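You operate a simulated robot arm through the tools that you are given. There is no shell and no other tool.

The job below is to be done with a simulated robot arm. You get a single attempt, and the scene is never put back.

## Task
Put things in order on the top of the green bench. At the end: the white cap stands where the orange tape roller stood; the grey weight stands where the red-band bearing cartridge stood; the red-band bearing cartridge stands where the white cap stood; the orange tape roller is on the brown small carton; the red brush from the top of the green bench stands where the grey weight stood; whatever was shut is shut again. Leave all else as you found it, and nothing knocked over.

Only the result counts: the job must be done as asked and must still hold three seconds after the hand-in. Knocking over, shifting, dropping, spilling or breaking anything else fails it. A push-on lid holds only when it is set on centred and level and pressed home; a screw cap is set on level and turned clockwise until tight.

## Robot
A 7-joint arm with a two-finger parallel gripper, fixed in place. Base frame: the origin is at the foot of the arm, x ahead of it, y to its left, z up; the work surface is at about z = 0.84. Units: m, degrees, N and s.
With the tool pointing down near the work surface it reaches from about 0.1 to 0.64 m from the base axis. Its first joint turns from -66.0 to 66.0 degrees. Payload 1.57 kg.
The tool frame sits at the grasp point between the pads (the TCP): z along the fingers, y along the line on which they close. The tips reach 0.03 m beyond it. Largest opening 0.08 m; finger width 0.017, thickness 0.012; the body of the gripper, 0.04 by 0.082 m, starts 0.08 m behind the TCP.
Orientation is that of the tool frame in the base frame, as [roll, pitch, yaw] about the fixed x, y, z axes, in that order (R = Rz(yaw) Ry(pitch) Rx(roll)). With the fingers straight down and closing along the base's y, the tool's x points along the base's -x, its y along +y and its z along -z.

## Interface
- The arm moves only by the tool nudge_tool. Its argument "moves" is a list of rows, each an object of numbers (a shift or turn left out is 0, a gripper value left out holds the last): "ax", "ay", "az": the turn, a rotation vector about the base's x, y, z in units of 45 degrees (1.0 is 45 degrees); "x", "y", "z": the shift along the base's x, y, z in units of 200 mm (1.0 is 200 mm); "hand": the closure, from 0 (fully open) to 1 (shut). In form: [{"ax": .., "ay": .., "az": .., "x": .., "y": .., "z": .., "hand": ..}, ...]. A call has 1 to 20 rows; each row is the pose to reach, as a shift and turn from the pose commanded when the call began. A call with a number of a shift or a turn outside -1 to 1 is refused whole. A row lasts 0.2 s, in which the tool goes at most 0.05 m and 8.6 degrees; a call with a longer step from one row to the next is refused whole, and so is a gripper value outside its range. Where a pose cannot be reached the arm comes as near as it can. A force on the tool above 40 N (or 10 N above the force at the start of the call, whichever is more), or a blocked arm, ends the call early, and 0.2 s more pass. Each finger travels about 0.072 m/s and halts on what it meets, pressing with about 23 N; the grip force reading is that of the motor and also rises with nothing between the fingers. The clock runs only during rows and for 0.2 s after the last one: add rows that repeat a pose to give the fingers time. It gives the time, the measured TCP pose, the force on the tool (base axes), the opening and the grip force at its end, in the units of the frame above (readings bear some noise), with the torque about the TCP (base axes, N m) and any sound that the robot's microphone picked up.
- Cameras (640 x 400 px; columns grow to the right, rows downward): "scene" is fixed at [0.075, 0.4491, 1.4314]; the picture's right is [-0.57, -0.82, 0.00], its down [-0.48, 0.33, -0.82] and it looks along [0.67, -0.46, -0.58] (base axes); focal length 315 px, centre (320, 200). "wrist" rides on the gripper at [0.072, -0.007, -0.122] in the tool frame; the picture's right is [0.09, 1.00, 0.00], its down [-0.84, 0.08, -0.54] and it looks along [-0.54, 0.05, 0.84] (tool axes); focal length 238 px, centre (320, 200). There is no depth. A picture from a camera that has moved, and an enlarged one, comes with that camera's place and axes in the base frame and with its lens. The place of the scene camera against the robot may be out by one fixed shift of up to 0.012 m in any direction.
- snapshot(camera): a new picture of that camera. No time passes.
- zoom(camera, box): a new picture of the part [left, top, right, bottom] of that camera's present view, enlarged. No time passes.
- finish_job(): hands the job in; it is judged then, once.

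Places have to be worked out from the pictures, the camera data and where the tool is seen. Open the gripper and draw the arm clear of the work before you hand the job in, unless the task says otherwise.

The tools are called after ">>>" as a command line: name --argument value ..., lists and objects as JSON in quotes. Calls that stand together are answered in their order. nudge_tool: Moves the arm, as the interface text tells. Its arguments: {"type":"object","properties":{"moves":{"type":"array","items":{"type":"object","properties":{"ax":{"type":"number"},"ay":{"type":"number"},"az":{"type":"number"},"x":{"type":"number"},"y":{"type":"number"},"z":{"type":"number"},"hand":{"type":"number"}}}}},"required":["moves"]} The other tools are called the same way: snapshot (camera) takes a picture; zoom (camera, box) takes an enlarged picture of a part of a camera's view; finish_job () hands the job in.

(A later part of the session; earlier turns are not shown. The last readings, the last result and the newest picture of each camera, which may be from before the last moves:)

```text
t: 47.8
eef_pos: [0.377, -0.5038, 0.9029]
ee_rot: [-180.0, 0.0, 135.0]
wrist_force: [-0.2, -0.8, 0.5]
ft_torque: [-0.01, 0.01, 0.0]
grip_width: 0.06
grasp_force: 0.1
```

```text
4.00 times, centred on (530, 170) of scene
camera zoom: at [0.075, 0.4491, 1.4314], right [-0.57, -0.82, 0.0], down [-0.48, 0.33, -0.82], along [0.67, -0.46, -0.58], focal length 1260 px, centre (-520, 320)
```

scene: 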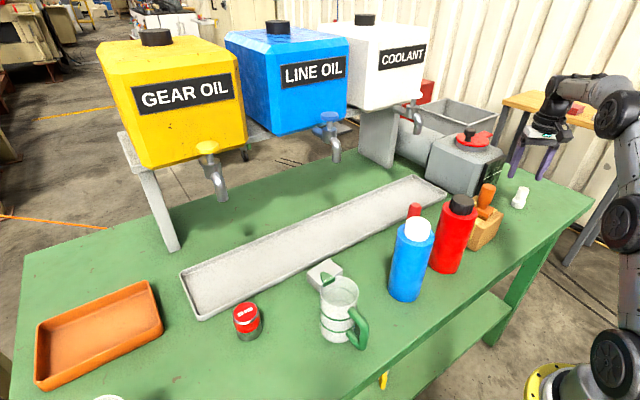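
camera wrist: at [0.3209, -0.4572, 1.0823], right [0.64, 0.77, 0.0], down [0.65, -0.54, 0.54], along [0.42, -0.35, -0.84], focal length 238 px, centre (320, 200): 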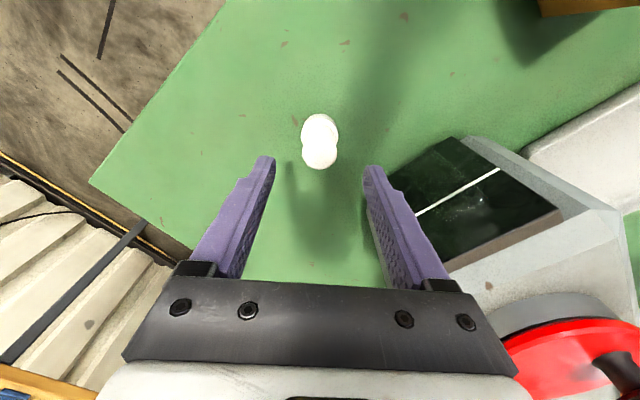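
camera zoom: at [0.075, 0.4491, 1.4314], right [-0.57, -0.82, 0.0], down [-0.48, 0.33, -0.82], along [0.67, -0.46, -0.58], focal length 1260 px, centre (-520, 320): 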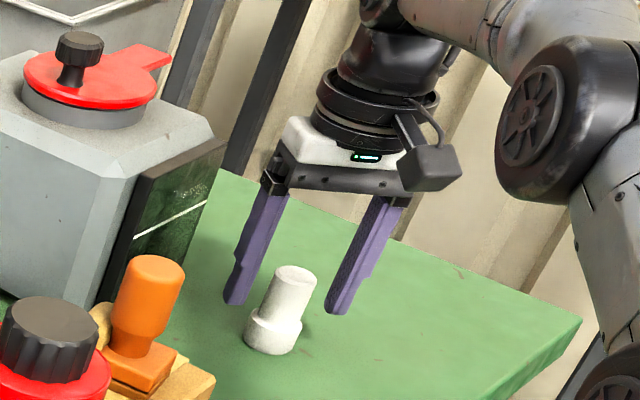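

The cap stands upright again and is centred. Closing on the upper part and doing a slow test lift.

>>> nudge_tool --moves '[{"hand": 0.5}, {"hand": 0.8}, {"hand": 1.0}, {"hand": 1.0}, {"hand": 1.0}]'

>>> nudge_tool --moves '[{"z": 0.015, "hand": 1.0}, {"z": 0.03, "hand": 1.0}, {"z": 0.05, "hand": 1.0}, {"z": 0.07, "hand": 1.0}, {"z": 0.07, "hand": 1.0}]'

>>> zoom --camera "wrist" --box '[240, 100, 400, 240]'

>>> zoom --camera "scene" --box '[480, 120, 580, 220]'

```text
t: 49.0
eef_pos: [0.3771, -0.5042, 0.9037]
ee_rot: [-179.9, 0.0, 135.0]
wrist_force: [-0.2, 0.0, 0.3]
ft_torque: [0.01, -0.02, 0.0]
grip_width: 0.0264
grasp_force: 22.9
```

```text
t: 50.2
eef_pos: [0.378, -0.5032, 0.9178]
ee_rot: [179.9, -0.1, 134.9]
wrist_force: [0.1, -0.1, -0.3]
ft_torque: [-0.01, -0.03, 0.02]
grip_width: 0.0263
grasp_force: 23.2
```

```text
2.86 times, centred on (320, 170) of wrist
camera zoom: at [0.3216, -0.4581, 1.0399], right [0.64, 0.77, 0.0], down [0.65, -0.54, 0.54], along [0.42, -0.35, -0.84], focal length 681 px, centre (320, 286)
```

zoom: 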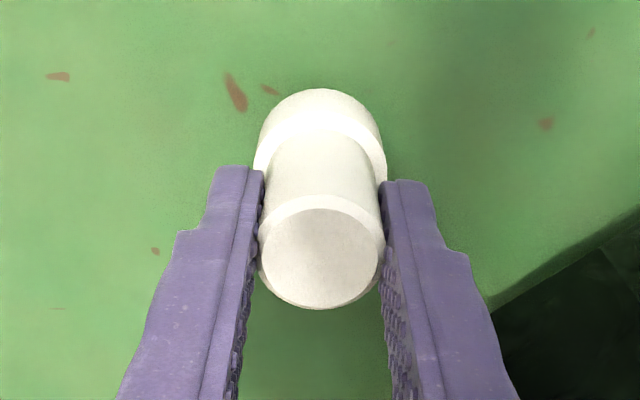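

```text
4.00 times, centred on (530, 170) of scene
camera zoom: at [0.075, 0.4491, 1.4314], right [-0.57, -0.82, 0.0], down [-0.48, 0.33, -0.82], along [0.67, -0.46, -0.58], focal length 1260 px, centre (-520, 320)
```

zoom: 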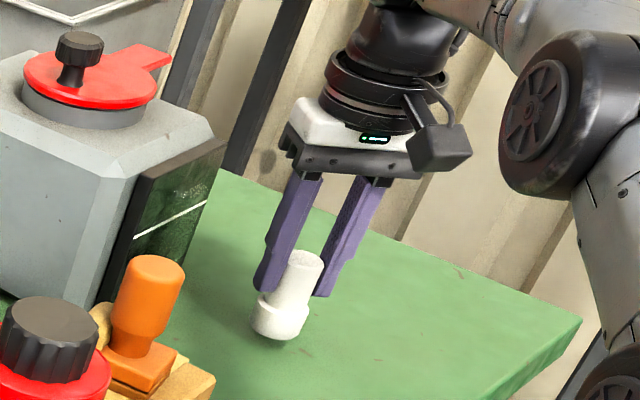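

Held firmly on the upper part (0.0264). I'll lift and draw inward together, away from the reach limit, up to about z 1.11.

>>> nudge_tool --moves '[{"z": 0.04, "hand": 1.0}, {"z": 0.1, "hand": 1.0}, {"z": 0.18, "hand": 1.0, "y": 0.03}, {"z": 0.27, "y": 0.08, "hand": 1.0}, {"z": 0.37, "y": 0.15, "hand": 1.0}, {"z": 0.47, "y": 0.22, "hand": 1.0}, {"z": 0.57, "y": 0.29, "hand": 1.0}, {"z": 0.67, "y": 0.36, "hand": 1.0}, {"z": 0.77, "y": 0.42, "hand": 1.0}, {"z": 0.87, "y": 0.47, "hand": 1.0}, {"z": 0.95, "y": 0.5, "hand": 1.0}, {"z": 0.98, "y": 0.5, "hand": 1.0}, {"z": 0.98, "y": 0.5, "hand": 1.0}]'

>>> snapshot --camera "wrist"

>>> snapshot --camera "scene"

```text
t: 53.0
eef_pos: [0.3782, -0.4044, 1.1146]
ee_rot: [-180.0, -0.1, 135.0]
wrist_force: [-0.2, 0.1, -0.9]
ft_torque: [0.0, -0.01, 0.04]
grip_width: 0.0263
grasp_force: 23.4
```

```text
taken
camera wrist: at [0.3215, -0.3584, 1.2359], right [0.64, 0.77, 0.0], down [0.65, -0.54, 0.54], along [0.42, -0.35, -0.84], focal length 238 px, centre (320, 200)
```

wrist: 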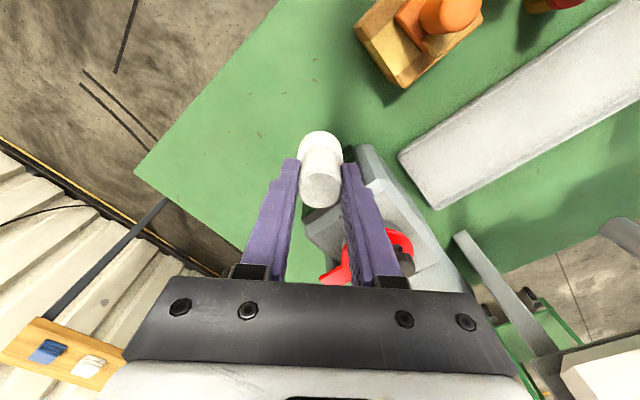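

```text
taken
```

scene: 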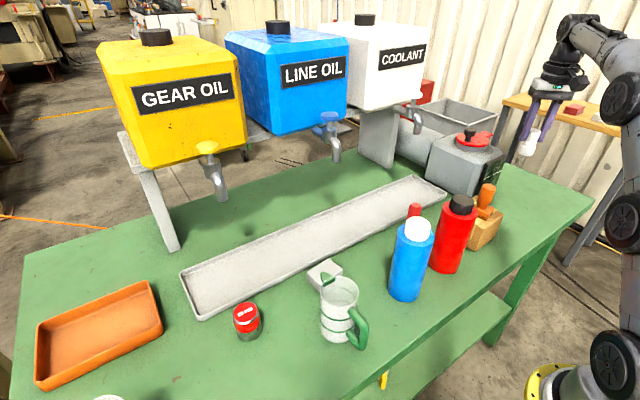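

The cap is secure. Now carrying it toward the tray while turning the tool back, in gentle steps.

>>> nudge_tool --moves '[{"x": 0.03, "y": 0.05, "az": 0.06, "hand": 1.0}, {"x": 0.08, "y": 0.15, "az": 0.17, "hand": 1.0}, {"x": 0.14, "y": 0.27, "az": 0.3, "hand": 1.0}, {"x": 0.2, "y": 0.39, "az": 0.43, "hand": 1.0}, {"x": 0.26, "y": 0.51, "az": 0.56, "hand": 1.0}, {"x": 0.32, "y": 0.63, "az": 0.7, "hand": 1.0}, {"x": 0.38, "y": 0.75, "az": 0.84, "hand": 1.0}, {"x": 0.44, "y": 0.86, "az": 0.94, "hand": 1.0}, {"x": 0.48, "y": 0.93, "az": 1.0, "hand": 1.0}, {"x": 0.5, "y": 0.95, "az": 1.0, "hand": 1.0}, {"x": 0.5, "y": 0.95, "az": 1.0, "hand": 1.0}]'

>>> nudge_tool --moves '[{"x": 0.03, "y": 0.05, "hand": 1.0}, {"x": 0.1, "y": 0.17, "hand": 1.0}, {"x": 0.18, "y": 0.32, "hand": 1.0}, {"x": 0.26, "y": 0.47, "hand": 1.0}, {"x": 0.34, "y": 0.62, "hand": 1.0}, {"x": 0.42, "y": 0.76, "hand": 1.0}, {"x": 0.46, "y": 0.84, "hand": 1.0}, {"x": 0.48, "y": 0.868, "hand": 1.0}, {"x": 0.48, "y": 0.868, "hand": 1.0}]'

>>> snapshot --camera "wrist"

>>> snapshot --camera "scene"

```text
t: 55.4
eef_pos: [0.4788, -0.214, 1.1148]
ee_rot: [-179.9, -0.1, -179.9]
wrist_force: [0.0, -0.3, 0.0]
ft_torque: [0.06, 0.01, 0.01]
grip_width: 0.0263
grasp_force: 22.7
```

```text
t: 57.4
eef_pos: [0.5737, -0.0403, 1.1141]
ee_rot: [180.0, 0.0, -180.0]
wrist_force: [-0.4, -0.1, -0.4]
ft_torque: [-0.02, 0.0, 0.01]
grip_width: 0.0262
grasp_force: 22.3
```

```text
taken
camera wrist: at [0.5013, -0.0471, 1.2363], right [-0.09, 1.0, 0.0], down [0.84, 0.08, 0.54], along [0.54, 0.05, -0.84], focal length 238 px, centre (320, 200)
```

wrist: 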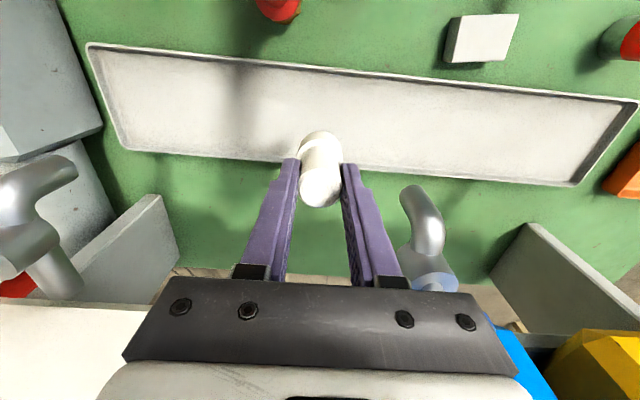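

```text
taken
```

scene: 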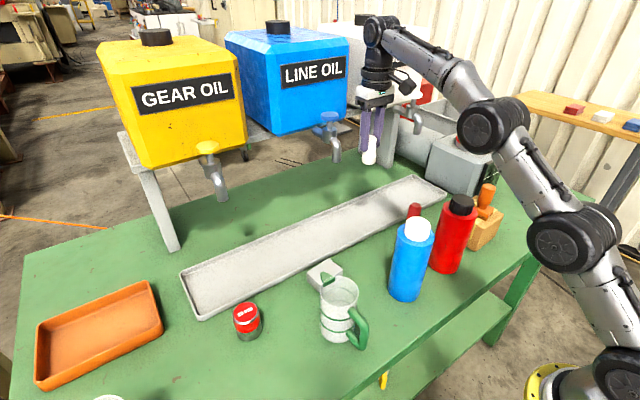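

The cap is right above the roller's old spot (0.573,-0.040). Lowering to about 2 cm above the tray floor.

>>> nudge_tool --moves '[{"z": -0.04, "hand": 1.0}, {"z": -0.12, "hand": 1.0}, {"z": -0.24, "hand": 1.0}, {"z": -0.37, "hand": 1.0}, {"z": -0.5, "hand": 1.0}, {"z": -0.62, "hand": 1.0}, {"z": -0.74, "hand": 1.0}, {"z": -0.84, "hand": 1.0}, {"z": -0.9, "hand": 1.0}, {"z": -0.92, "hand": 1.0}, {"z": -0.92, "hand": 1.0}]'

>>> zoom --camera "wrist" --box '[230, 80, 410, 240]'

>>> zoom --camera "scene" --box '[310, 140, 430, 250]'

```text
t: 59.8
eef_pos: [0.5734, -0.0401, 0.9289]
ee_rot: [180.0, 0.0, 180.0]
wrist_force: [-0.3, -0.5, -0.5]
ft_torque: [-0.01, -0.02, -0.01]
grip_width: 0.026
grasp_force: 22.1
```

```text
2.50 times, centred on (320, 160) of wrist
camera zoom: at [0.5016, -0.0475, 1.051], right [-0.09, 1.0, 0.0], down [0.84, 0.08, 0.54], along [0.54, 0.05, -0.84], focal length 596 px, centre (320, 300)
```

zoom: 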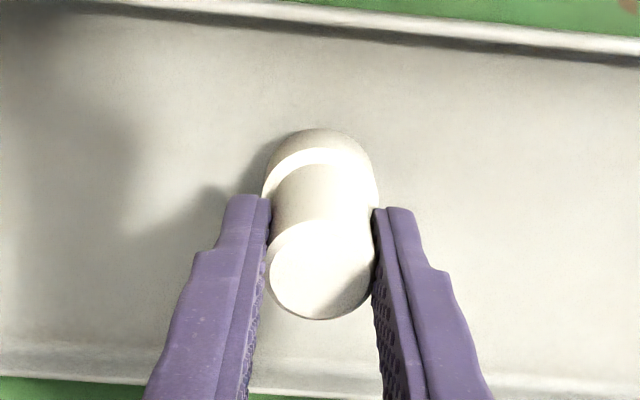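

```text
3.64 times, centred on (370, 195) of scene
camera zoom: at [0.075, 0.4491, 1.4314], right [-0.57, -0.82, 0.0], down [-0.48, 0.33, -0.82], along [0.67, -0.46, -0.58], focal length 1146 px, centre (138, 218)
```

zoom: 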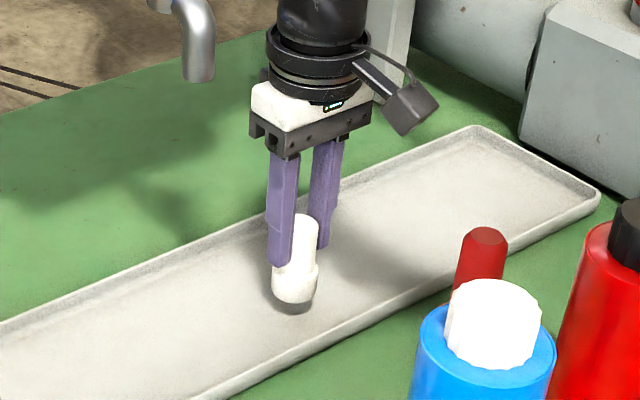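

About 2 cm to go. Lowering in small steps and watching for contact.

>>> nudge_tool --moves '[{"z": -0.02, "hand": 1.0}, {"z": -0.04, "hand": 1.0}, {"z": -0.06, "hand": 1.0}, {"z": -0.08, "hand": 1.0}, {"z": -0.09, "hand": 1.0}, {"z": -0.09, "hand": 1.0}]'

>>> nudge_tool --moves '[{"z": -0.005, "hand": 1.0}, {"z": -0.01, "hand": 1.0}, {"z": -0.01, "hand": 1.0}]'

>>> zoom --camera "scene" --box '[340, 190, 388, 240]'

```text
t: 61.2
eef_pos: [0.5723, -0.0399, 0.9115]
ee_rot: [179.9, 0.1, -179.9]
wrist_force: [0.0, 0.2, -0.6]
ft_torque: [0.01, 0.01, 0.04]
grip_width: 0.0259
grasp_force: 22.8
```

```text
t: 62.0
eef_pos: [0.5737, -0.0397, 0.9104]
ee_rot: [180.0, -0.1, 179.9]
wrist_force: [0.5, -0.4, -0.6]
ft_torque: [-0.01, -0.01, -0.02]
grip_width: 0.0261
grasp_force: 22.9
```

```text
8.00 times, centred on (364, 215) of scene
camera zoom: at [0.075, 0.4491, 1.4314], right [-0.57, -0.82, 0.0], down [-0.48, 0.33, -0.82], along [0.67, -0.46, -0.58], focal length 2521 px, centre (-32, 80)
```

zoom: 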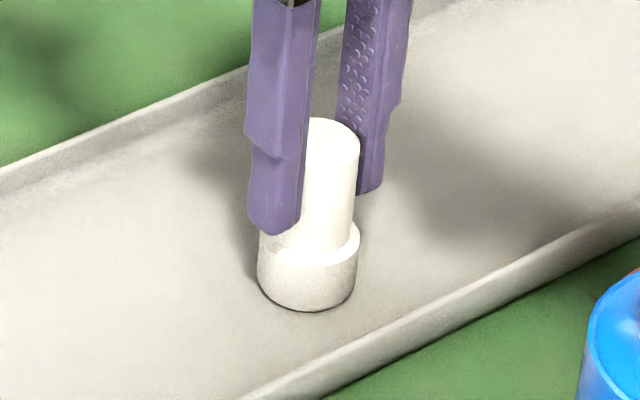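

Nearly there; stepping down 1 mm at a time.

>>> nudge_tool --moves '[{"z": -0.005, "hand": 1.0}, {"z": -0.005, "hand": 1.0}]'

>>> nudge_tool --moves '[{"z": -0.005, "hand": 1.0}, {"z": -0.005, "hand": 1.0}]'

```text
t: 62.6
eef_pos: [0.5749, -0.0404, 0.909]
ee_rot: [180.0, 0.1, -180.0]
wrist_force: [-1.1, 0.4, 2.5]
ft_torque: [0.01, 0.07, -0.01]
grip_width: 0.0259
grasp_force: 23.4
```

```text
t: 63.2
eef_pos: [0.5746, -0.0399, 0.9097]
ee_rot: [-180.0, 0.1, 180.0]
wrist_force: [-3.0, -0.4, 8.0]
ft_torque: [-0.05, 0.23, 0.08]
grip_width: 0.0261
grasp_force: 22.9
```

Contact is made (8 N). Easing off 1 mm, then opening gently.

>>> nudge_tool --moves '[{"z": 0.005, "hand": 1.0}, {"z": 0.005, "hand": 1.0}]'

>>> nudge_tool --moves '[{"hand": 0.68}, {"hand": 0.62}, {"hand": 0.52}, {"hand": 0.4}, {"hand": 0.28}, {"hand": 0.25}]'

>>> zoom --camera "scene" --box '[340, 190, 388, 240]'

>>> zoom --camera "wrist" --box '[230, 80, 410, 240]'

```text
t: 63.8
eef_pos: [0.5737, -0.0402, 0.9077]
ee_rot: [180.0, 0.1, -179.9]
wrist_force: [1.8, -0.2, 2.7]
ft_torque: [0.04, -0.1, 0.02]
grip_width: 0.0263
grasp_force: 22.9
```

```text
t: 65.2
eef_pos: [0.5735, -0.0402, 0.9083]
ee_rot: [179.9, 0.0, 180.0]
wrist_force: [0.5, 0.0, 0.5]
ft_torque: [0.02, -0.01, 0.0]
grip_width: 0.06
grasp_force: 0.0
```

```text
8.00 times, centred on (364, 215) of scene
camera zoom: at [0.075, 0.4491, 1.4314], right [-0.57, -0.82, 0.0], down [-0.48, 0.33, -0.82], along [0.67, -0.46, -0.58], focal length 2521 px, centre (-32, 80)
```

zoom: 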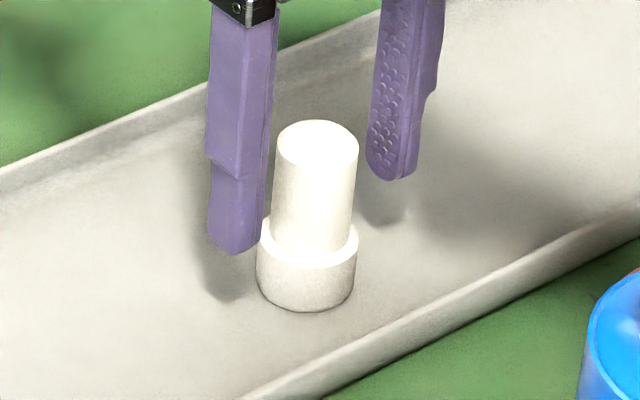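

```text
2.50 times, centred on (320, 160) of wrist
camera zoom: at [0.501, -0.0468, 1.0309], right [-0.09, 1.0, 0.0], down [0.84, 0.08, 0.54], along [0.54, 0.05, -0.84], focal length 596 px, centre (320, 300)
```

zoom: 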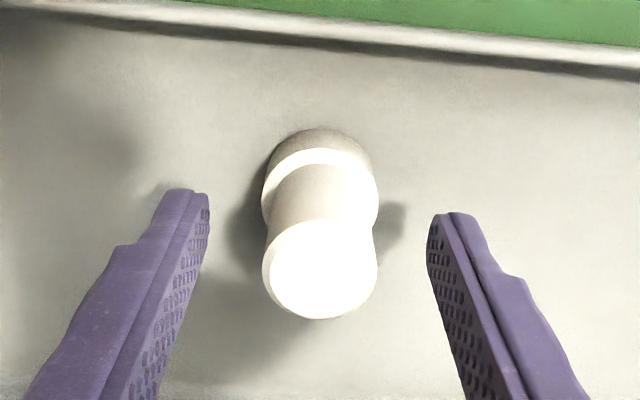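

The cap stands where the roller stood. Rising straight up, then backing off from the taps toward the cartridge.

>>> nudge_tool --moves '[{"z": 0.08}, {"z": 0.2}, {"z": 0.4}, {"z": 0.6}, {"z": 0.8}, {"z": 0.85, "x": -0.2}, {"z": 0.85, "x": -0.4}, {"z": 0.85, "x": -0.6}, {"z": 0.85, "x": -0.7, "y": 0.2}, {"z": 0.85, "x": -0.7, "y": 0.4}, {"z": 0.85, "x": -0.7, "y": 0.6}, {"z": 0.85, "x": -0.7, "y": 0.8}, {"z": 0.85, "x": -0.7, "y": 1.0}]'

>>> nudge_tool --moves '[{"y": 0.25}, {"y": 0.5}, {"y": 0.75}, {"y": 0.9}, {"y": 0.9}]'

>>> snapshot --camera "wrist"

>>> snapshot --camera "scene"

```text
t: 68.0
eef_pos: [0.4342, 0.1625, 1.0781]
ee_rot: [180.0, 0.1, 180.0]
wrist_force: [0.4, 0.2, 0.2]
ft_torque: [0.01, 0.01, 0.0]
grip_width: 0.06
grasp_force: 0.1
```

```text
t: 69.2
eef_pos: [0.4325, 0.3408, 1.077]
ee_rot: [-180.0, 0.0, -180.0]
wrist_force: [-0.2, 0.0, 0.5]
ft_torque: [-0.03, -0.01, 0.01]
grip_width: 0.06
grasp_force: 0.1
```

```text
taken
camera wrist: at [0.3609, 0.3342, 1.2001], right [-0.09, 1.0, 0.0], down [0.84, 0.08, 0.54], along [0.54, 0.05, -0.84], focal length 238 px, centre (320, 200)
```

wrist: 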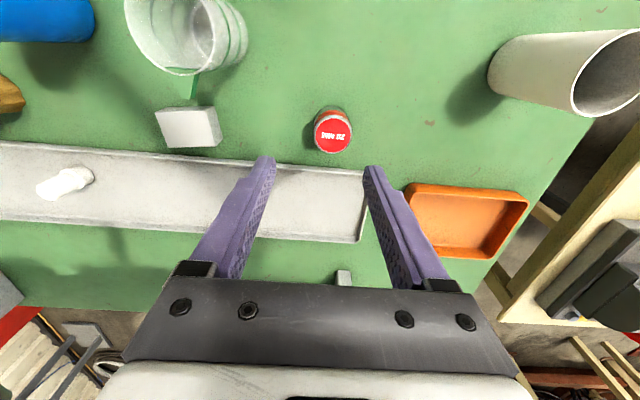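

```text
taken
```

scene: 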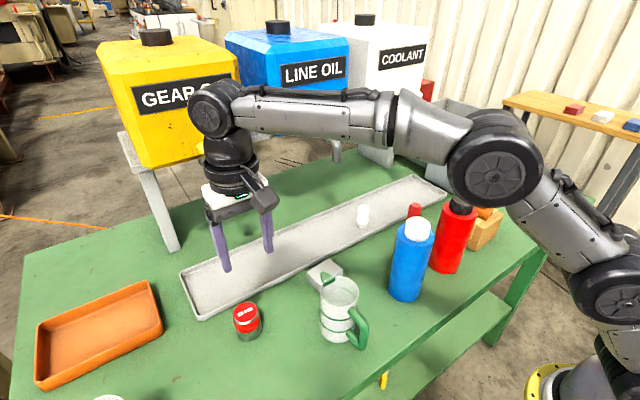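

Zooming on the cartridge to measure its position.

>>> zoom --camera "wrist" --box '[290, 90, 376, 170]'

>>> zoom --camera "wrist" --box '[120, 60, 260, 180]'

>>> zoom --camera "scene" --box '[210, 285, 282, 345]'

```text
5.00 times, centred on (333, 130) of wrist
camera zoom: at [0.3609, 0.3342, 1.2001], right [-0.09, 1.0, 0.0], down [0.84, 0.08, 0.54], along [0.54, 0.05, -0.84], focal length 1192 px, centre (255, 550)
```

zoom: 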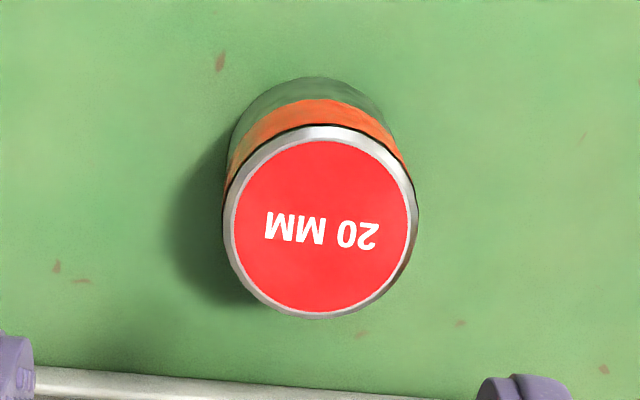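

```text
3.33 times, centred on (190, 120) of wrist
camera zoom: at [0.3609, 0.3342, 1.2001], right [-0.09, 1.0, 0.0], down [0.84, 0.08, 0.54], along [0.54, 0.05, -0.84], focal length 794 px, centre (753, 467)
```

zoom: 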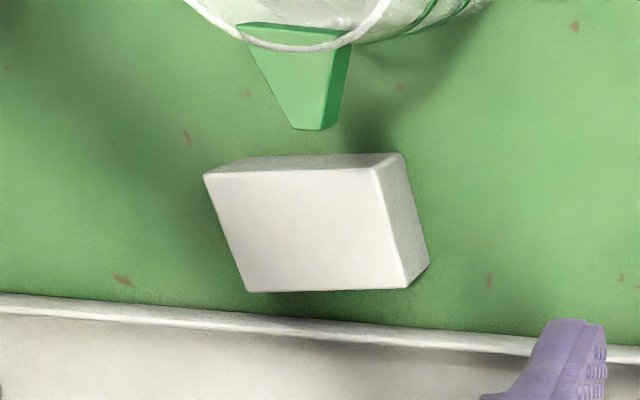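

```text
6.67 times, centred on (246, 315) of scene
camera zoom: at [0.075, 0.4491, 1.4314], right [-0.57, -0.82, 0.0], down [-0.48, 0.33, -0.82], along [0.67, -0.46, -0.58], focal length 2101 px, centre (813, -567)
```

zoom: 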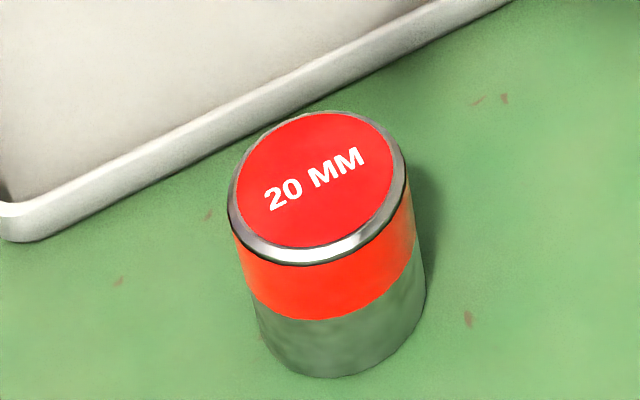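

The cartridge is ~50 mm across at about (0.4536,0.359), top z≈0.897. I'll open fully, move over it, and descend to just above it.

>>> nudge_tool --moves '[{"x": 0.05, "y": 0.05, "hand": 0.1}, {"x": 0.103, "y": 0.0945, "hand": 0.0}, {"x": 0.103, "y": 0.0945, "z": -0.15, "hand": 0.0}, {"x": 0.103, "y": 0.0945, "z": -0.35, "hand": 0.0}, {"x": 0.103, "y": 0.0945, "z": -0.5, "hand": 0.0}, {"x": 0.103, "y": 0.0945, "z": -0.597, "hand": 0.0}, {"x": 0.103, "y": 0.0945, "z": -0.597, "hand": 0.0}]'

>>> zoom --camera "wrist" --box '[220, 80, 420, 205]'

>>> snapshot --camera "scene"

```text
t: 70.8
eef_pos: [0.4548, 0.3571, 0.9577]
ee_rot: [-180.0, 0.0, 180.0]
wrist_force: [0.1, 0.1, 0.1]
ft_torque: [0.01, -0.02, 0.01]
grip_width: 0.0796
grasp_force: 0.1
```

```text
3.20 times, centred on (320, 142) of wrist
camera zoom: at [0.3812, 0.3506, 1.0809], right [-0.09, 1.0, 0.0], down [0.84, 0.08, 0.54], along [0.54, 0.05, -0.84], focal length 763 px, centre (320, 384)
```

zoom: 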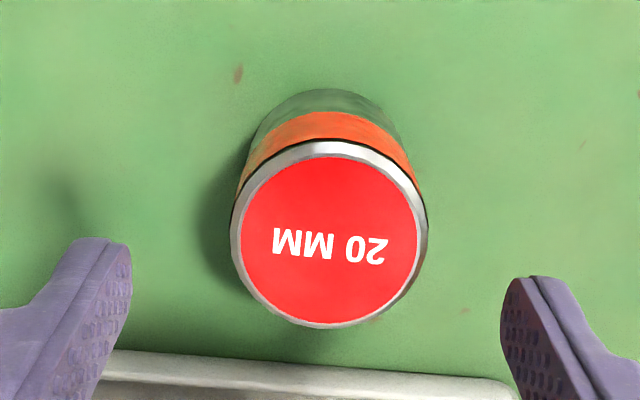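

```text
taken
```

scene: 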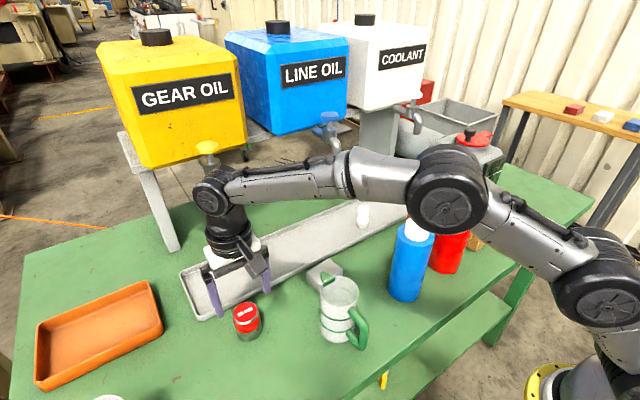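

The cartridge is centred within 2 mm; I record its spot as (0.4537, 0.3605). Descending to z ≈ 0.878 with a small y correction.

>>> nudge_tool --moves '[{"y": 0.0075, "z": -0.1, "hand": 0.0}, {"y": 0.0075, "z": -0.2, "hand": 0.0}, {"y": 0.0075, "z": -0.3, "hand": 0.0}, {"y": 0.0075, "z": -0.37, "hand": 0.0}, {"y": 0.0075, "z": -0.41, "hand": 0.0}, {"y": 0.0075, "z": -0.41, "hand": 0.0}]'

>>> zoom --camera "wrist" --box '[220, 100, 420, 240]'

>>> snapshot --camera "scene"

```text
t: 72.2
eef_pos: [0.4533, 0.3606, 0.8782]
ee_rot: [-180.0, -0.1, -180.0]
wrist_force: [0.8, -0.4, 0.8]
ft_torque: [0.0, 0.01, 0.0]
grip_width: 0.0801
grasp_force: 0.1
```

```text
2.86 times, centred on (320, 170) of wrist
camera zoom: at [0.3816, 0.3534, 0.9993], right [-0.09, 1.0, 0.0], down [0.84, 0.08, 0.54], along [0.54, 0.05, -0.84], focal length 681 px, centre (320, 286)
```

zoom: 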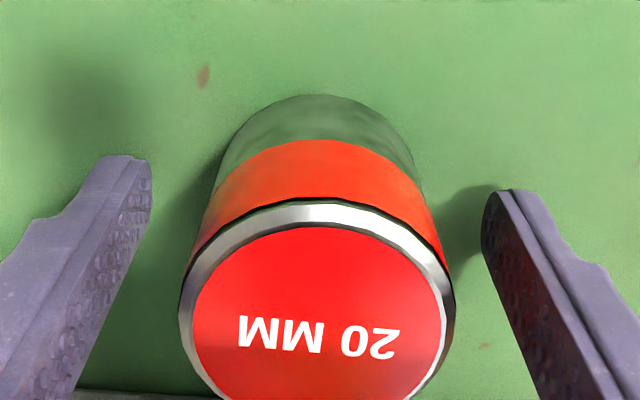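

```text
taken
```

scene: 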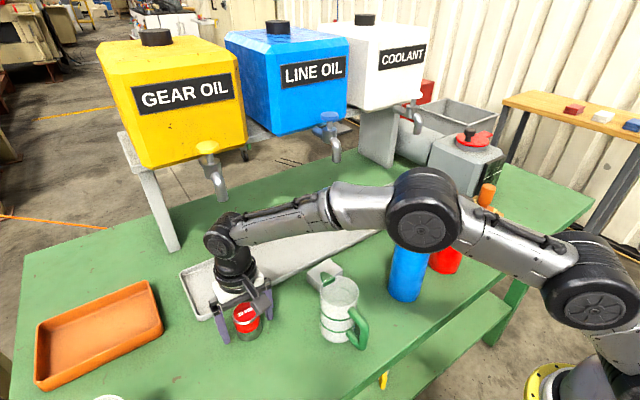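

Fingers straddle the cartridge evenly. Closing and testing with a slow 1.2 cm lift.

>>> nudge_tool --moves '[{"hand": 0.3}, {"hand": 0.6}, {"hand": 1.0}, {"hand": 1.0}, {"hand": 1.0}]'

>>> nudge_tool --moves '[{"z": 0.01, "hand": 1.0}, {"z": 0.025, "hand": 1.0}, {"z": 0.04, "hand": 1.0}, {"z": 0.06, "hand": 1.0}, {"z": 0.06, "hand": 1.0}]'

>>> zoom --camera "wrist" --box '[220, 100, 420, 240]'

>>> zoom --camera "scene" --box '[190, 250, 300, 350]'

```text
t: 73.4
eef_pos: [0.4544, 0.3609, 0.8774]
ee_rot: [-179.9, 0.0, 180.0]
wrist_force: [-0.4, -0.9, -0.2]
ft_torque: [-0.06, 0.0, 0.01]
grip_width: 0.0498
grasp_force: 23.2
```

```text
t: 74.6
eef_pos: [0.4552, 0.3598, 0.889]
ee_rot: [-180.0, 0.0, 179.9]
wrist_force: [0.2, -0.4, -4.3]
ft_torque: [0.03, 0.02, 0.02]
grip_width: 0.0499
grasp_force: 23.1
```

```text
2.86 times, centred on (320, 170) of wrist
camera zoom: at [0.3816, 0.3528, 1.011], right [-0.09, 1.0, 0.0], down [0.84, 0.08, 0.54], along [0.54, 0.05, -0.84], focal length 681 px, centre (320, 286)
```

zoom: 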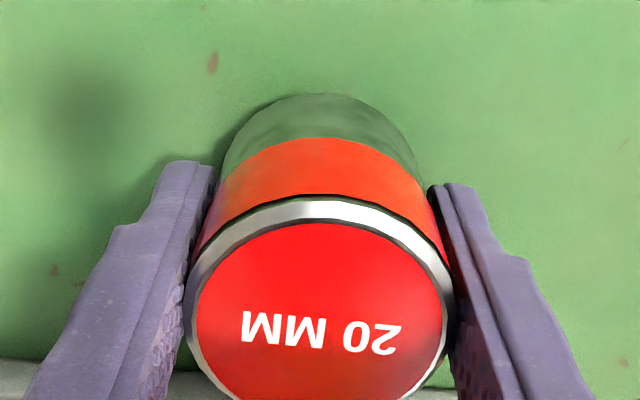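

```text
4.00 times, centred on (245, 300) of scene
camera zoom: at [0.0751, 0.4492, 1.4314], right [-0.57, -0.82, 0.0], down [-0.48, 0.33, -0.82], along [0.67, -0.46, -0.58], focal length 1260 px, centre (620, -200)
```

zoom: 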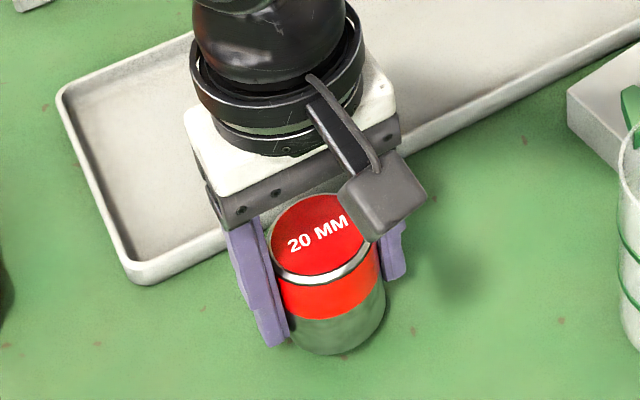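

The cartridge is held (≈4.3 N). Lifting it gently to z ≈ 1.09.

>>> nudge_tool --moves '[{"z": 0.03, "hand": 1.0}, {"z": 0.08, "hand": 1.0}, {"z": 0.15, "hand": 1.0}, {"z": 0.23, "hand": 1.0}, {"z": 0.32, "hand": 1.0}, {"z": 0.41, "hand": 1.0}, {"z": 0.5, "hand": 1.0}, {"z": 0.59, "hand": 1.0}, {"z": 0.68, "hand": 1.0}, {"z": 0.77, "hand": 1.0}, {"z": 0.86, "hand": 1.0}, {"z": 0.94, "hand": 1.0}, {"z": 0.98, "hand": 1.0}, {"z": 1.0, "hand": 1.0}, {"z": 1.0, "hand": 1.0}]'

>>> nudge_tool --moves '[{"y": -0.03, "hand": 1.0}, {"y": -0.1, "hand": 1.0}, {"y": -0.2, "hand": 1.0}, {"y": -0.32, "hand": 1.0}, {"y": -0.45, "hand": 1.0}, {"y": -0.58, "hand": 1.0}, {"y": -0.71, "hand": 1.0}, {"y": -0.82, "hand": 1.0}, {"y": -0.92, "hand": 1.0}, {"y": -0.98, "hand": 1.0}, {"y": -1.0, "hand": 1.0}, {"y": -1.0, "hand": 1.0}]'

>>> snapshot --camera "scene"

>>> snapshot --camera "wrist"

```text
t: 77.8
eef_pos: [0.4543, 0.3611, 1.0896]
ee_rot: [179.9, 0.1, -179.9]
wrist_force: [0.4, 0.3, -5.2]
ft_torque: [0.04, 0.03, 0.01]
grip_width: 0.0495
grasp_force: 22.8
```

```text
t: 80.4
eef_pos: [0.453, 0.1596, 1.0893]
ee_rot: [-180.0, 0.0, 180.0]
wrist_force: [0.1, -0.5, -4.9]
ft_torque: [0.0, 0.04, -0.03]
grip_width: 0.0496
grasp_force: 22.8
```

```text
taken
```

scene: 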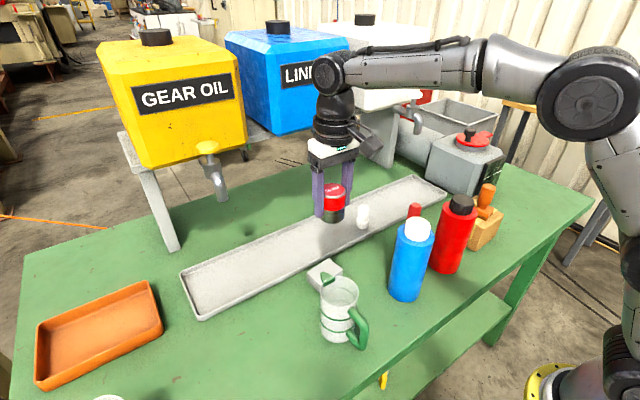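

```text
taken
camera wrist: at [0.3815, 0.1527, 1.2111], right [-0.09, 1.0, 0.0], down [0.84, 0.08, 0.54], along [0.54, 0.05, -0.84], focal length 238 px, centre (320, 200)
```

wrist: 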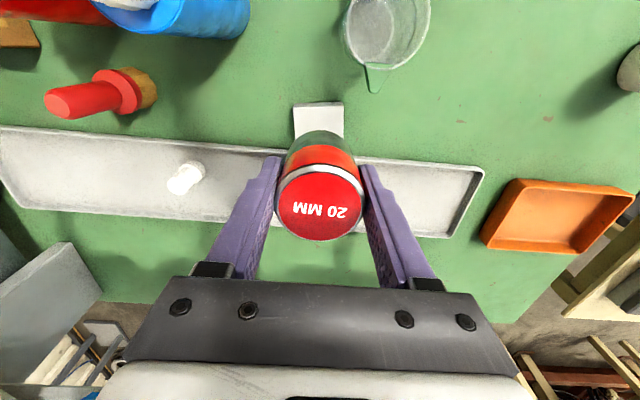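

Going well. Continuing along x ≈ 0.454 past the brush, then starting to turn the tool toward the right-hand yaw.

>>> nudge_tool --moves '[{"y": -0.03, "hand": 1.0}, {"y": -0.1, "hand": 1.0}, {"y": -0.2, "hand": 1.0}, {"y": -0.32, "hand": 1.0}, {"y": -0.45, "hand": 1.0}, {"y": -0.58, "hand": 1.0}, {"y": -0.71, "hand": 1.0}, {"y": -0.82, "hand": 1.0}, {"y": -0.92, "hand": 1.0}, {"y": -0.98, "hand": 1.0}, {"y": -1.0, "hand": 1.0}]'

>>> nudge_tool --moves '[{"y": -0.03, "hand": 1.0}, {"y": -0.1, "az": -0.05, "hand": 1.0}, {"y": -0.2, "az": -0.15, "hand": 1.0}, {"y": -0.32, "az": -0.26, "hand": 1.0}, {"y": -0.45, "az": -0.37, "hand": 1.0}, {"y": -0.58, "az": -0.48, "hand": 1.0}, {"y": -0.71, "az": -0.59, "hand": 1.0}, {"y": -0.82, "az": -0.7, "hand": 1.0}, {"y": -0.92, "az": -0.81, "hand": 1.0}, {"y": -0.98, "az": -0.92, "hand": 1.0}, {"y": -1.0, "az": -1.0, "hand": 1.0}, {"y": -1.0, "az": -1.0, "hand": 1.0}]'

>>> snapshot --camera "scene"

>>> snapshot --camera "wrist"

```text
t: 82.8
eef_pos: [0.4535, -0.0412, 1.0887]
ee_rot: [180.0, 0.1, 179.9]
wrist_force: [-0.4, -0.6, -4.9]
ft_torque: [0.0, 0.01, -0.02]
grip_width: 0.0494
grasp_force: 22.6
```

```text
t: 85.4
eef_pos: [0.455, -0.2396, 1.0892]
ee_rot: [179.9, 0.0, 134.9]
wrist_force: [-0.4, 0.5, -4.8]
ft_torque: [0.01, 0.03, -0.01]
grip_width: 0.0494
grasp_force: 22.8
```

```text
taken
```

scene: 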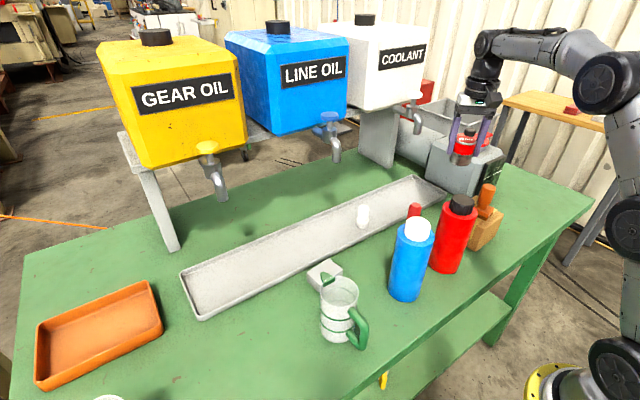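

```text
taken
camera wrist: at [0.3981, -0.1945, 1.2118], right [0.64, 0.77, 0.0], down [0.65, -0.54, 0.54], along [0.42, -0.35, -0.84], focal length 238 px, centre (320, 200)
```

wrist: 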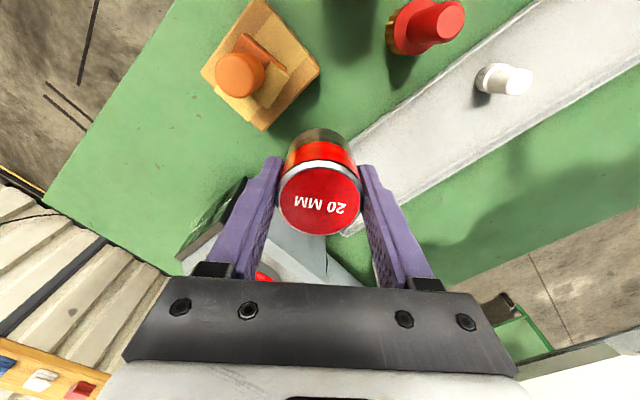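

Now moving diagonally between the carton and the machine toward the cap's old spot, staying inside the reach limit for now.

>>> nudge_tool --moves '[{"x": -0.015, "y": -0.03, "hand": 1.0}, {"x": -0.04, "y": -0.1, "hand": 1.0}, {"x": -0.08, "y": -0.2, "hand": 1.0}, {"x": -0.125, "y": -0.32, "hand": 1.0}, {"x": -0.175, "y": -0.45, "hand": 1.0}, {"x": -0.225, "y": -0.58, "hand": 1.0}, {"x": -0.275, "y": -0.71, "hand": 1.0}, {"x": -0.32, "y": -0.82, "hand": 1.0}, {"x": -0.36, "y": -0.92, "hand": 1.0}, {"x": -0.38, "y": -0.98, "hand": 1.0}, {"x": -0.388, "y": -1.0, "hand": 1.0}, {"x": -0.388, "y": -1.0, "hand": 1.0}]'

>>> nudge_tool --moves '[{"z": -0.03, "hand": 1.0}, {"z": -0.1, "hand": 1.0}, {"z": -0.2, "hand": 1.0}, {"z": -0.31, "hand": 1.0}, {"z": -0.42, "hand": 1.0}, {"z": -0.53, "hand": 1.0}, {"z": -0.62, "hand": 1.0}, {"z": -0.68, "hand": 1.0}, {"z": -0.7, "hand": 1.0}, {"z": -0.7, "hand": 1.0}]'

>>> snapshot --camera "scene"

>>> snapshot --camera "wrist"

```text
t: 88.0
eef_pos: [0.3769, -0.4377, 1.0887]
ee_rot: [180.0, 0.0, 134.9]
wrist_force: [0.4, -0.9, -3.8]
ft_torque: [-0.01, 0.04, 0.01]
grip_width: 0.0491
grasp_force: 23.1
```

```text
t: 90.2
eef_pos: [0.3768, -0.4384, 0.9508]
ee_rot: [-179.9, 0.0, 135.0]
wrist_force: [-1.0, -0.2, -4.4]
ft_torque: [-0.04, -0.02, 0.02]
grip_width: 0.0489
grasp_force: 22.8
```

```text
taken
```

scene: 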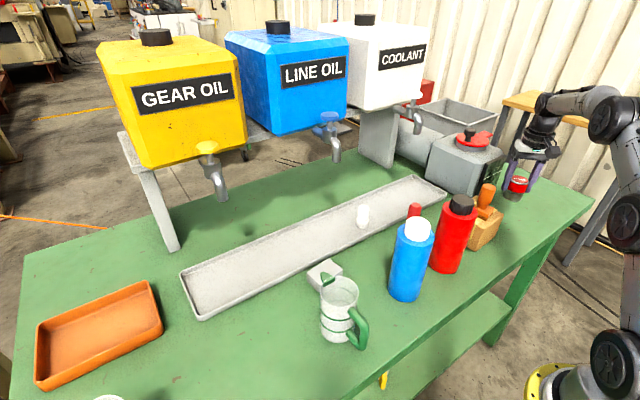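

```text
taken
camera wrist: at [0.3211, -0.3928, 1.0718], right [0.64, 0.77, 0.0], down [0.65, -0.54, 0.54], along [0.42, -0.35, -0.84], focal length 238 px, centre (320, 200)
```

wrist: 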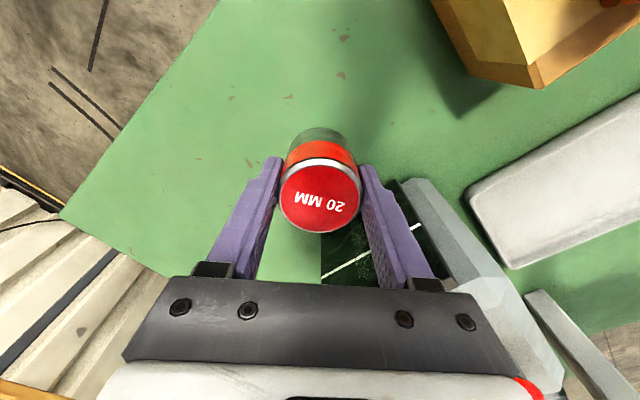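

The grip width has crept down slightly; let me check whether the cartridge is slipping in the fingers.

>>> zoom --camera "wrist" --box '[220, 100, 420, 240]'

>>> zoom --camera "scene" --box '[480, 120, 560, 220]'

```text
2.86 times, centred on (320, 170) of wrist
camera zoom: at [0.3211, -0.3928, 1.0718], right [0.64, 0.77, 0.0], down [0.65, -0.54, 0.54], along [0.42, -0.35, -0.84], focal length 681 px, centre (320, 286)
```

zoom: 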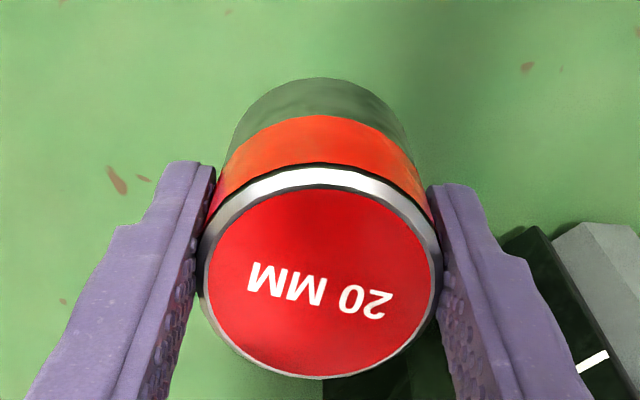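

```text
4.00 times, centred on (520, 170) of scene
camera zoom: at [0.0751, 0.4491, 1.4314], right [-0.57, -0.82, 0.0], down [-0.48, 0.33, -0.82], along [0.67, -0.46, -0.58], focal length 1260 px, centre (-480, 320)
```

zoom: 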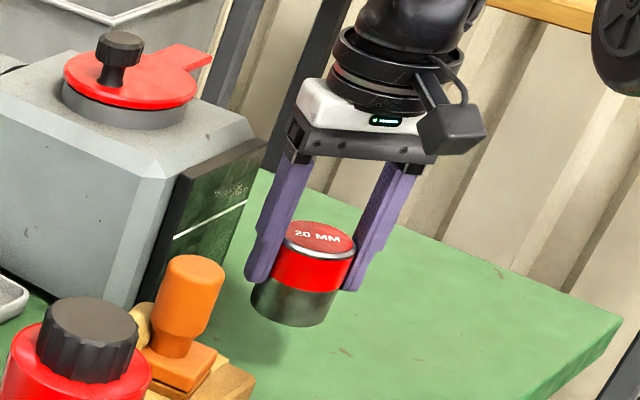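

The cartridge has slid down about 1.8 cm in the pads (slow creep), so I'll place it promptly: move to the spot and lower to just above the bench.

>>> nudge_tool --moves '[{"y": -0.07, "hand": 1.0}, {"y": -0.17, "hand": 1.0}, {"y": -0.26, "hand": 1.0}, {"y": -0.305, "hand": 1.0, "z": -0.02}, {"y": -0.305, "z": -0.08, "hand": 1.0}, {"y": -0.305, "z": -0.13, "hand": 1.0}, {"y": -0.305, "z": -0.16, "hand": 1.0}, {"y": -0.305, "z": -0.16, "hand": 1.0}]'

>>> zoom --camera "wrist" --box '[220, 100, 420, 240]'

>>> zoom --camera "scene" --box '[480, 120, 560, 220]'

```text
t: 92.0
eef_pos: [0.3755, -0.5005, 0.9175]
ee_rot: [179.9, 0.0, 135.0]
wrist_force: [-0.2, 0.2, -3.6]
ft_torque: [0.07, 0.03, 0.0]
grip_width: 0.049
grasp_force: 22.9
```

```text
2.86 times, centred on (320, 170) of wrist
camera zoom: at [0.32, -0.4549, 1.0393], right [0.64, 0.77, 0.0], down [0.65, -0.54, 0.54], along [0.42, -0.35, -0.84], focal length 681 px, centre (320, 286)
```

zoom: 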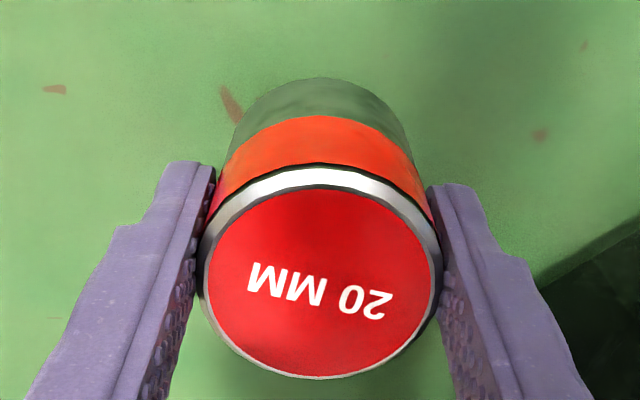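

```text
4.00 times, centred on (520, 170) of scene
camera zoom: at [0.0751, 0.449, 1.4314], right [-0.57, -0.82, 0.0], down [-0.48, 0.33, -0.82], along [0.67, -0.46, -0.58], focal length 1260 px, centre (-480, 320)
```

zoom: 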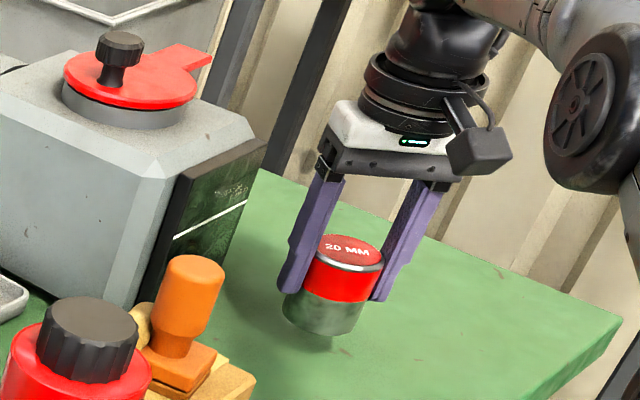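

Now about 2 cm above the bench at the right spot, no more slipping. Lowering in small steps.

>>> nudge_tool --moves '[{"z": -0.02, "hand": 1.0}, {"z": -0.04, "hand": 1.0}, {"z": -0.055, "hand": 1.0}, {"z": -0.07, "hand": 1.0}, {"z": -0.08, "hand": 1.0}]'

>>> zoom --camera "scene" --box '[490, 170, 554, 210]'

```text
t: 93.2
eef_pos: [0.3772, -0.5004, 0.9009]
ee_rot: [-179.9, 0.0, 135.0]
wrist_force: [0.3, 0.5, -4.8]
ft_torque: [0.03, 0.0, 0.02]
grip_width: 0.0488
grasp_force: 23.2
```

```text
10.00 times, centred on (522, 190) of scene
camera zoom: at [0.0751, 0.449, 1.4314], right [-0.57, -0.82, 0.0], down [-0.48, 0.33, -0.82], along [0.67, -0.46, -0.58], focal length 3151 px, centre (-1700, 300)
```

zoom: 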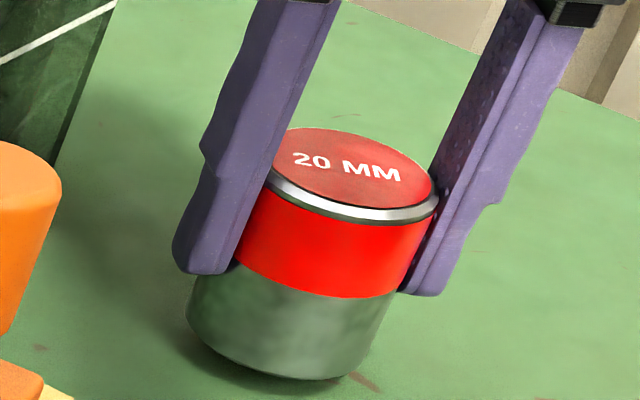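

Close to the bench now; 1 mm steps until contact.

>>> nudge_tool --moves '[{"z": -0.005, "hand": 1.0}, {"z": -0.01, "hand": 1.0}, {"z": -0.015, "hand": 1.0}, {"z": -0.015, "hand": 1.0}]'

>>> nudge_tool --moves '[{"z": -0.005, "hand": 1.0}, {"z": -0.01, "hand": 1.0}, {"z": -0.01, "hand": 1.0}]'

>>> zoom --camera "scene" --box '[490, 170, 554, 210]'

```text
t: 94.2
eef_pos: [0.3757, -0.5007, 0.8996]
ee_rot: [179.9, -0.1, 135.0]
wrist_force: [0.2, 0.4, -3.7]
ft_torque: [0.0, 0.05, 0.02]
grip_width: 0.0491
grasp_force: 23.2
```

```text
t: 95.0
eef_pos: [0.376, -0.501, 0.8963]
ee_rot: [180.0, -0.1, 134.9]
wrist_force: [0.9, 0.4, -4.9]
ft_torque: [0.0, 0.06, 0.03]
grip_width: 0.049
grasp_force: 23.2
```

```text
10.00 times, centred on (522, 190) of scene
camera zoom: at [0.0751, 0.449, 1.4314], right [-0.57, -0.82, 0.0], down [-0.48, 0.33, -0.82], along [0.67, -0.46, -0.58], focal length 3151 px, centre (-1700, 300)
```

zoom: 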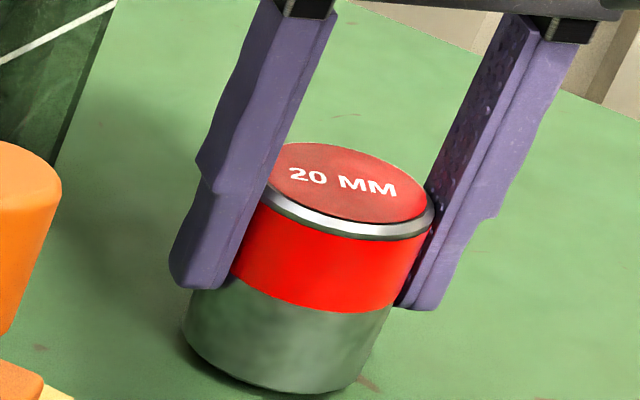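

>>> nudge_tool --moves '[{"z": -0.005, "hand": 1.0}, {"z": -0.01, "hand": 1.0}, {"z": -0.01, "hand": 1.0}]'

>>> nudge_tool --moves '[{"z": -0.005, "hand": 1.0}, {"z": -0.01, "hand": 1.0}, {"z": -0.01, "hand": 1.0}]'

```text
t: 95.8
eef_pos: [0.3761, -0.5015, 0.8959]
ee_rot: [179.9, 0.0, 135.0]
wrist_force: [-0.7, -0.5, -3.8]
ft_torque: [0.03, 0.02, -0.01]
grip_width: 0.0491
grasp_force: 23.1
```

```text
t: 96.6
eef_pos: [0.377, -0.502, 0.8931]
ee_rot: [-180.0, 0.0, 135.0]
wrist_force: [-0.4, 0.1, -3.2]
ft_torque: [-0.01, -0.01, 0.0]
grip_width: 0.0486
grasp_force: 23.1
```

Force still shows the full weight hanging; continuing down.

>>> nudge_tool --moves '[{"z": -0.005, "hand": 1.0}, {"z": -0.01, "hand": 1.0}, {"z": -0.01, "hand": 1.0}]'

>>> zoom --camera "scene" --box '[490, 175, 554, 215]'

>>> zoom --camera "wrist" --box '[220, 100, 420, 240]'

```text
t: 97.4
eef_pos: [0.3765, -0.502, 0.8928]
ee_rot: [180.0, 0.2, 134.9]
wrist_force: [-0.2, 0.3, 8.1]
ft_torque: [0.23, 0.16, 0.04]
grip_width: 0.0491
grasp_force: 23.4
```

```text
10.00 times, centred on (522, 195) of scene
camera zoom: at [0.0749, 0.4493, 1.4314], right [-0.57, -0.82, 0.0], down [-0.48, 0.33, -0.82], along [0.67, -0.46, -0.58], focal length 3151 px, centre (-1700, 250)
```

zoom: 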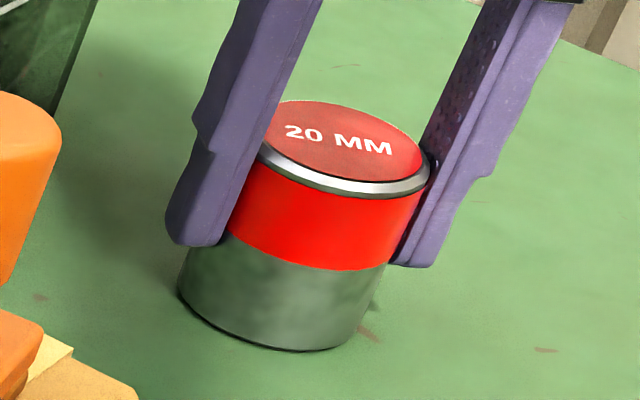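

```text
2.86 times, centred on (320, 170) of wrist
camera zoom: at [0.3202, -0.4559, 1.0148], right [0.64, 0.77, 0.0], down [0.65, -0.53, 0.55], along [0.42, -0.35, -0.84], focal length 681 px, centre (320, 286)
```

zoom: 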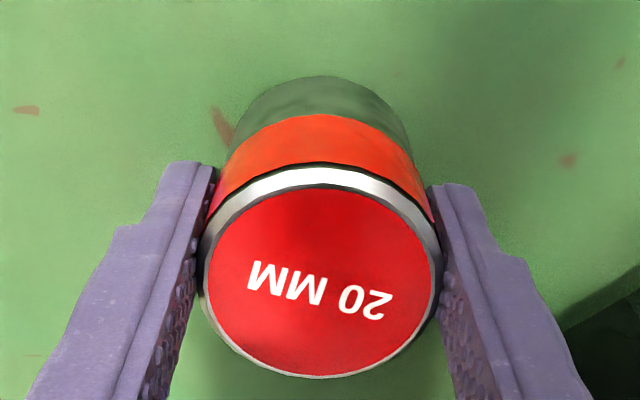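

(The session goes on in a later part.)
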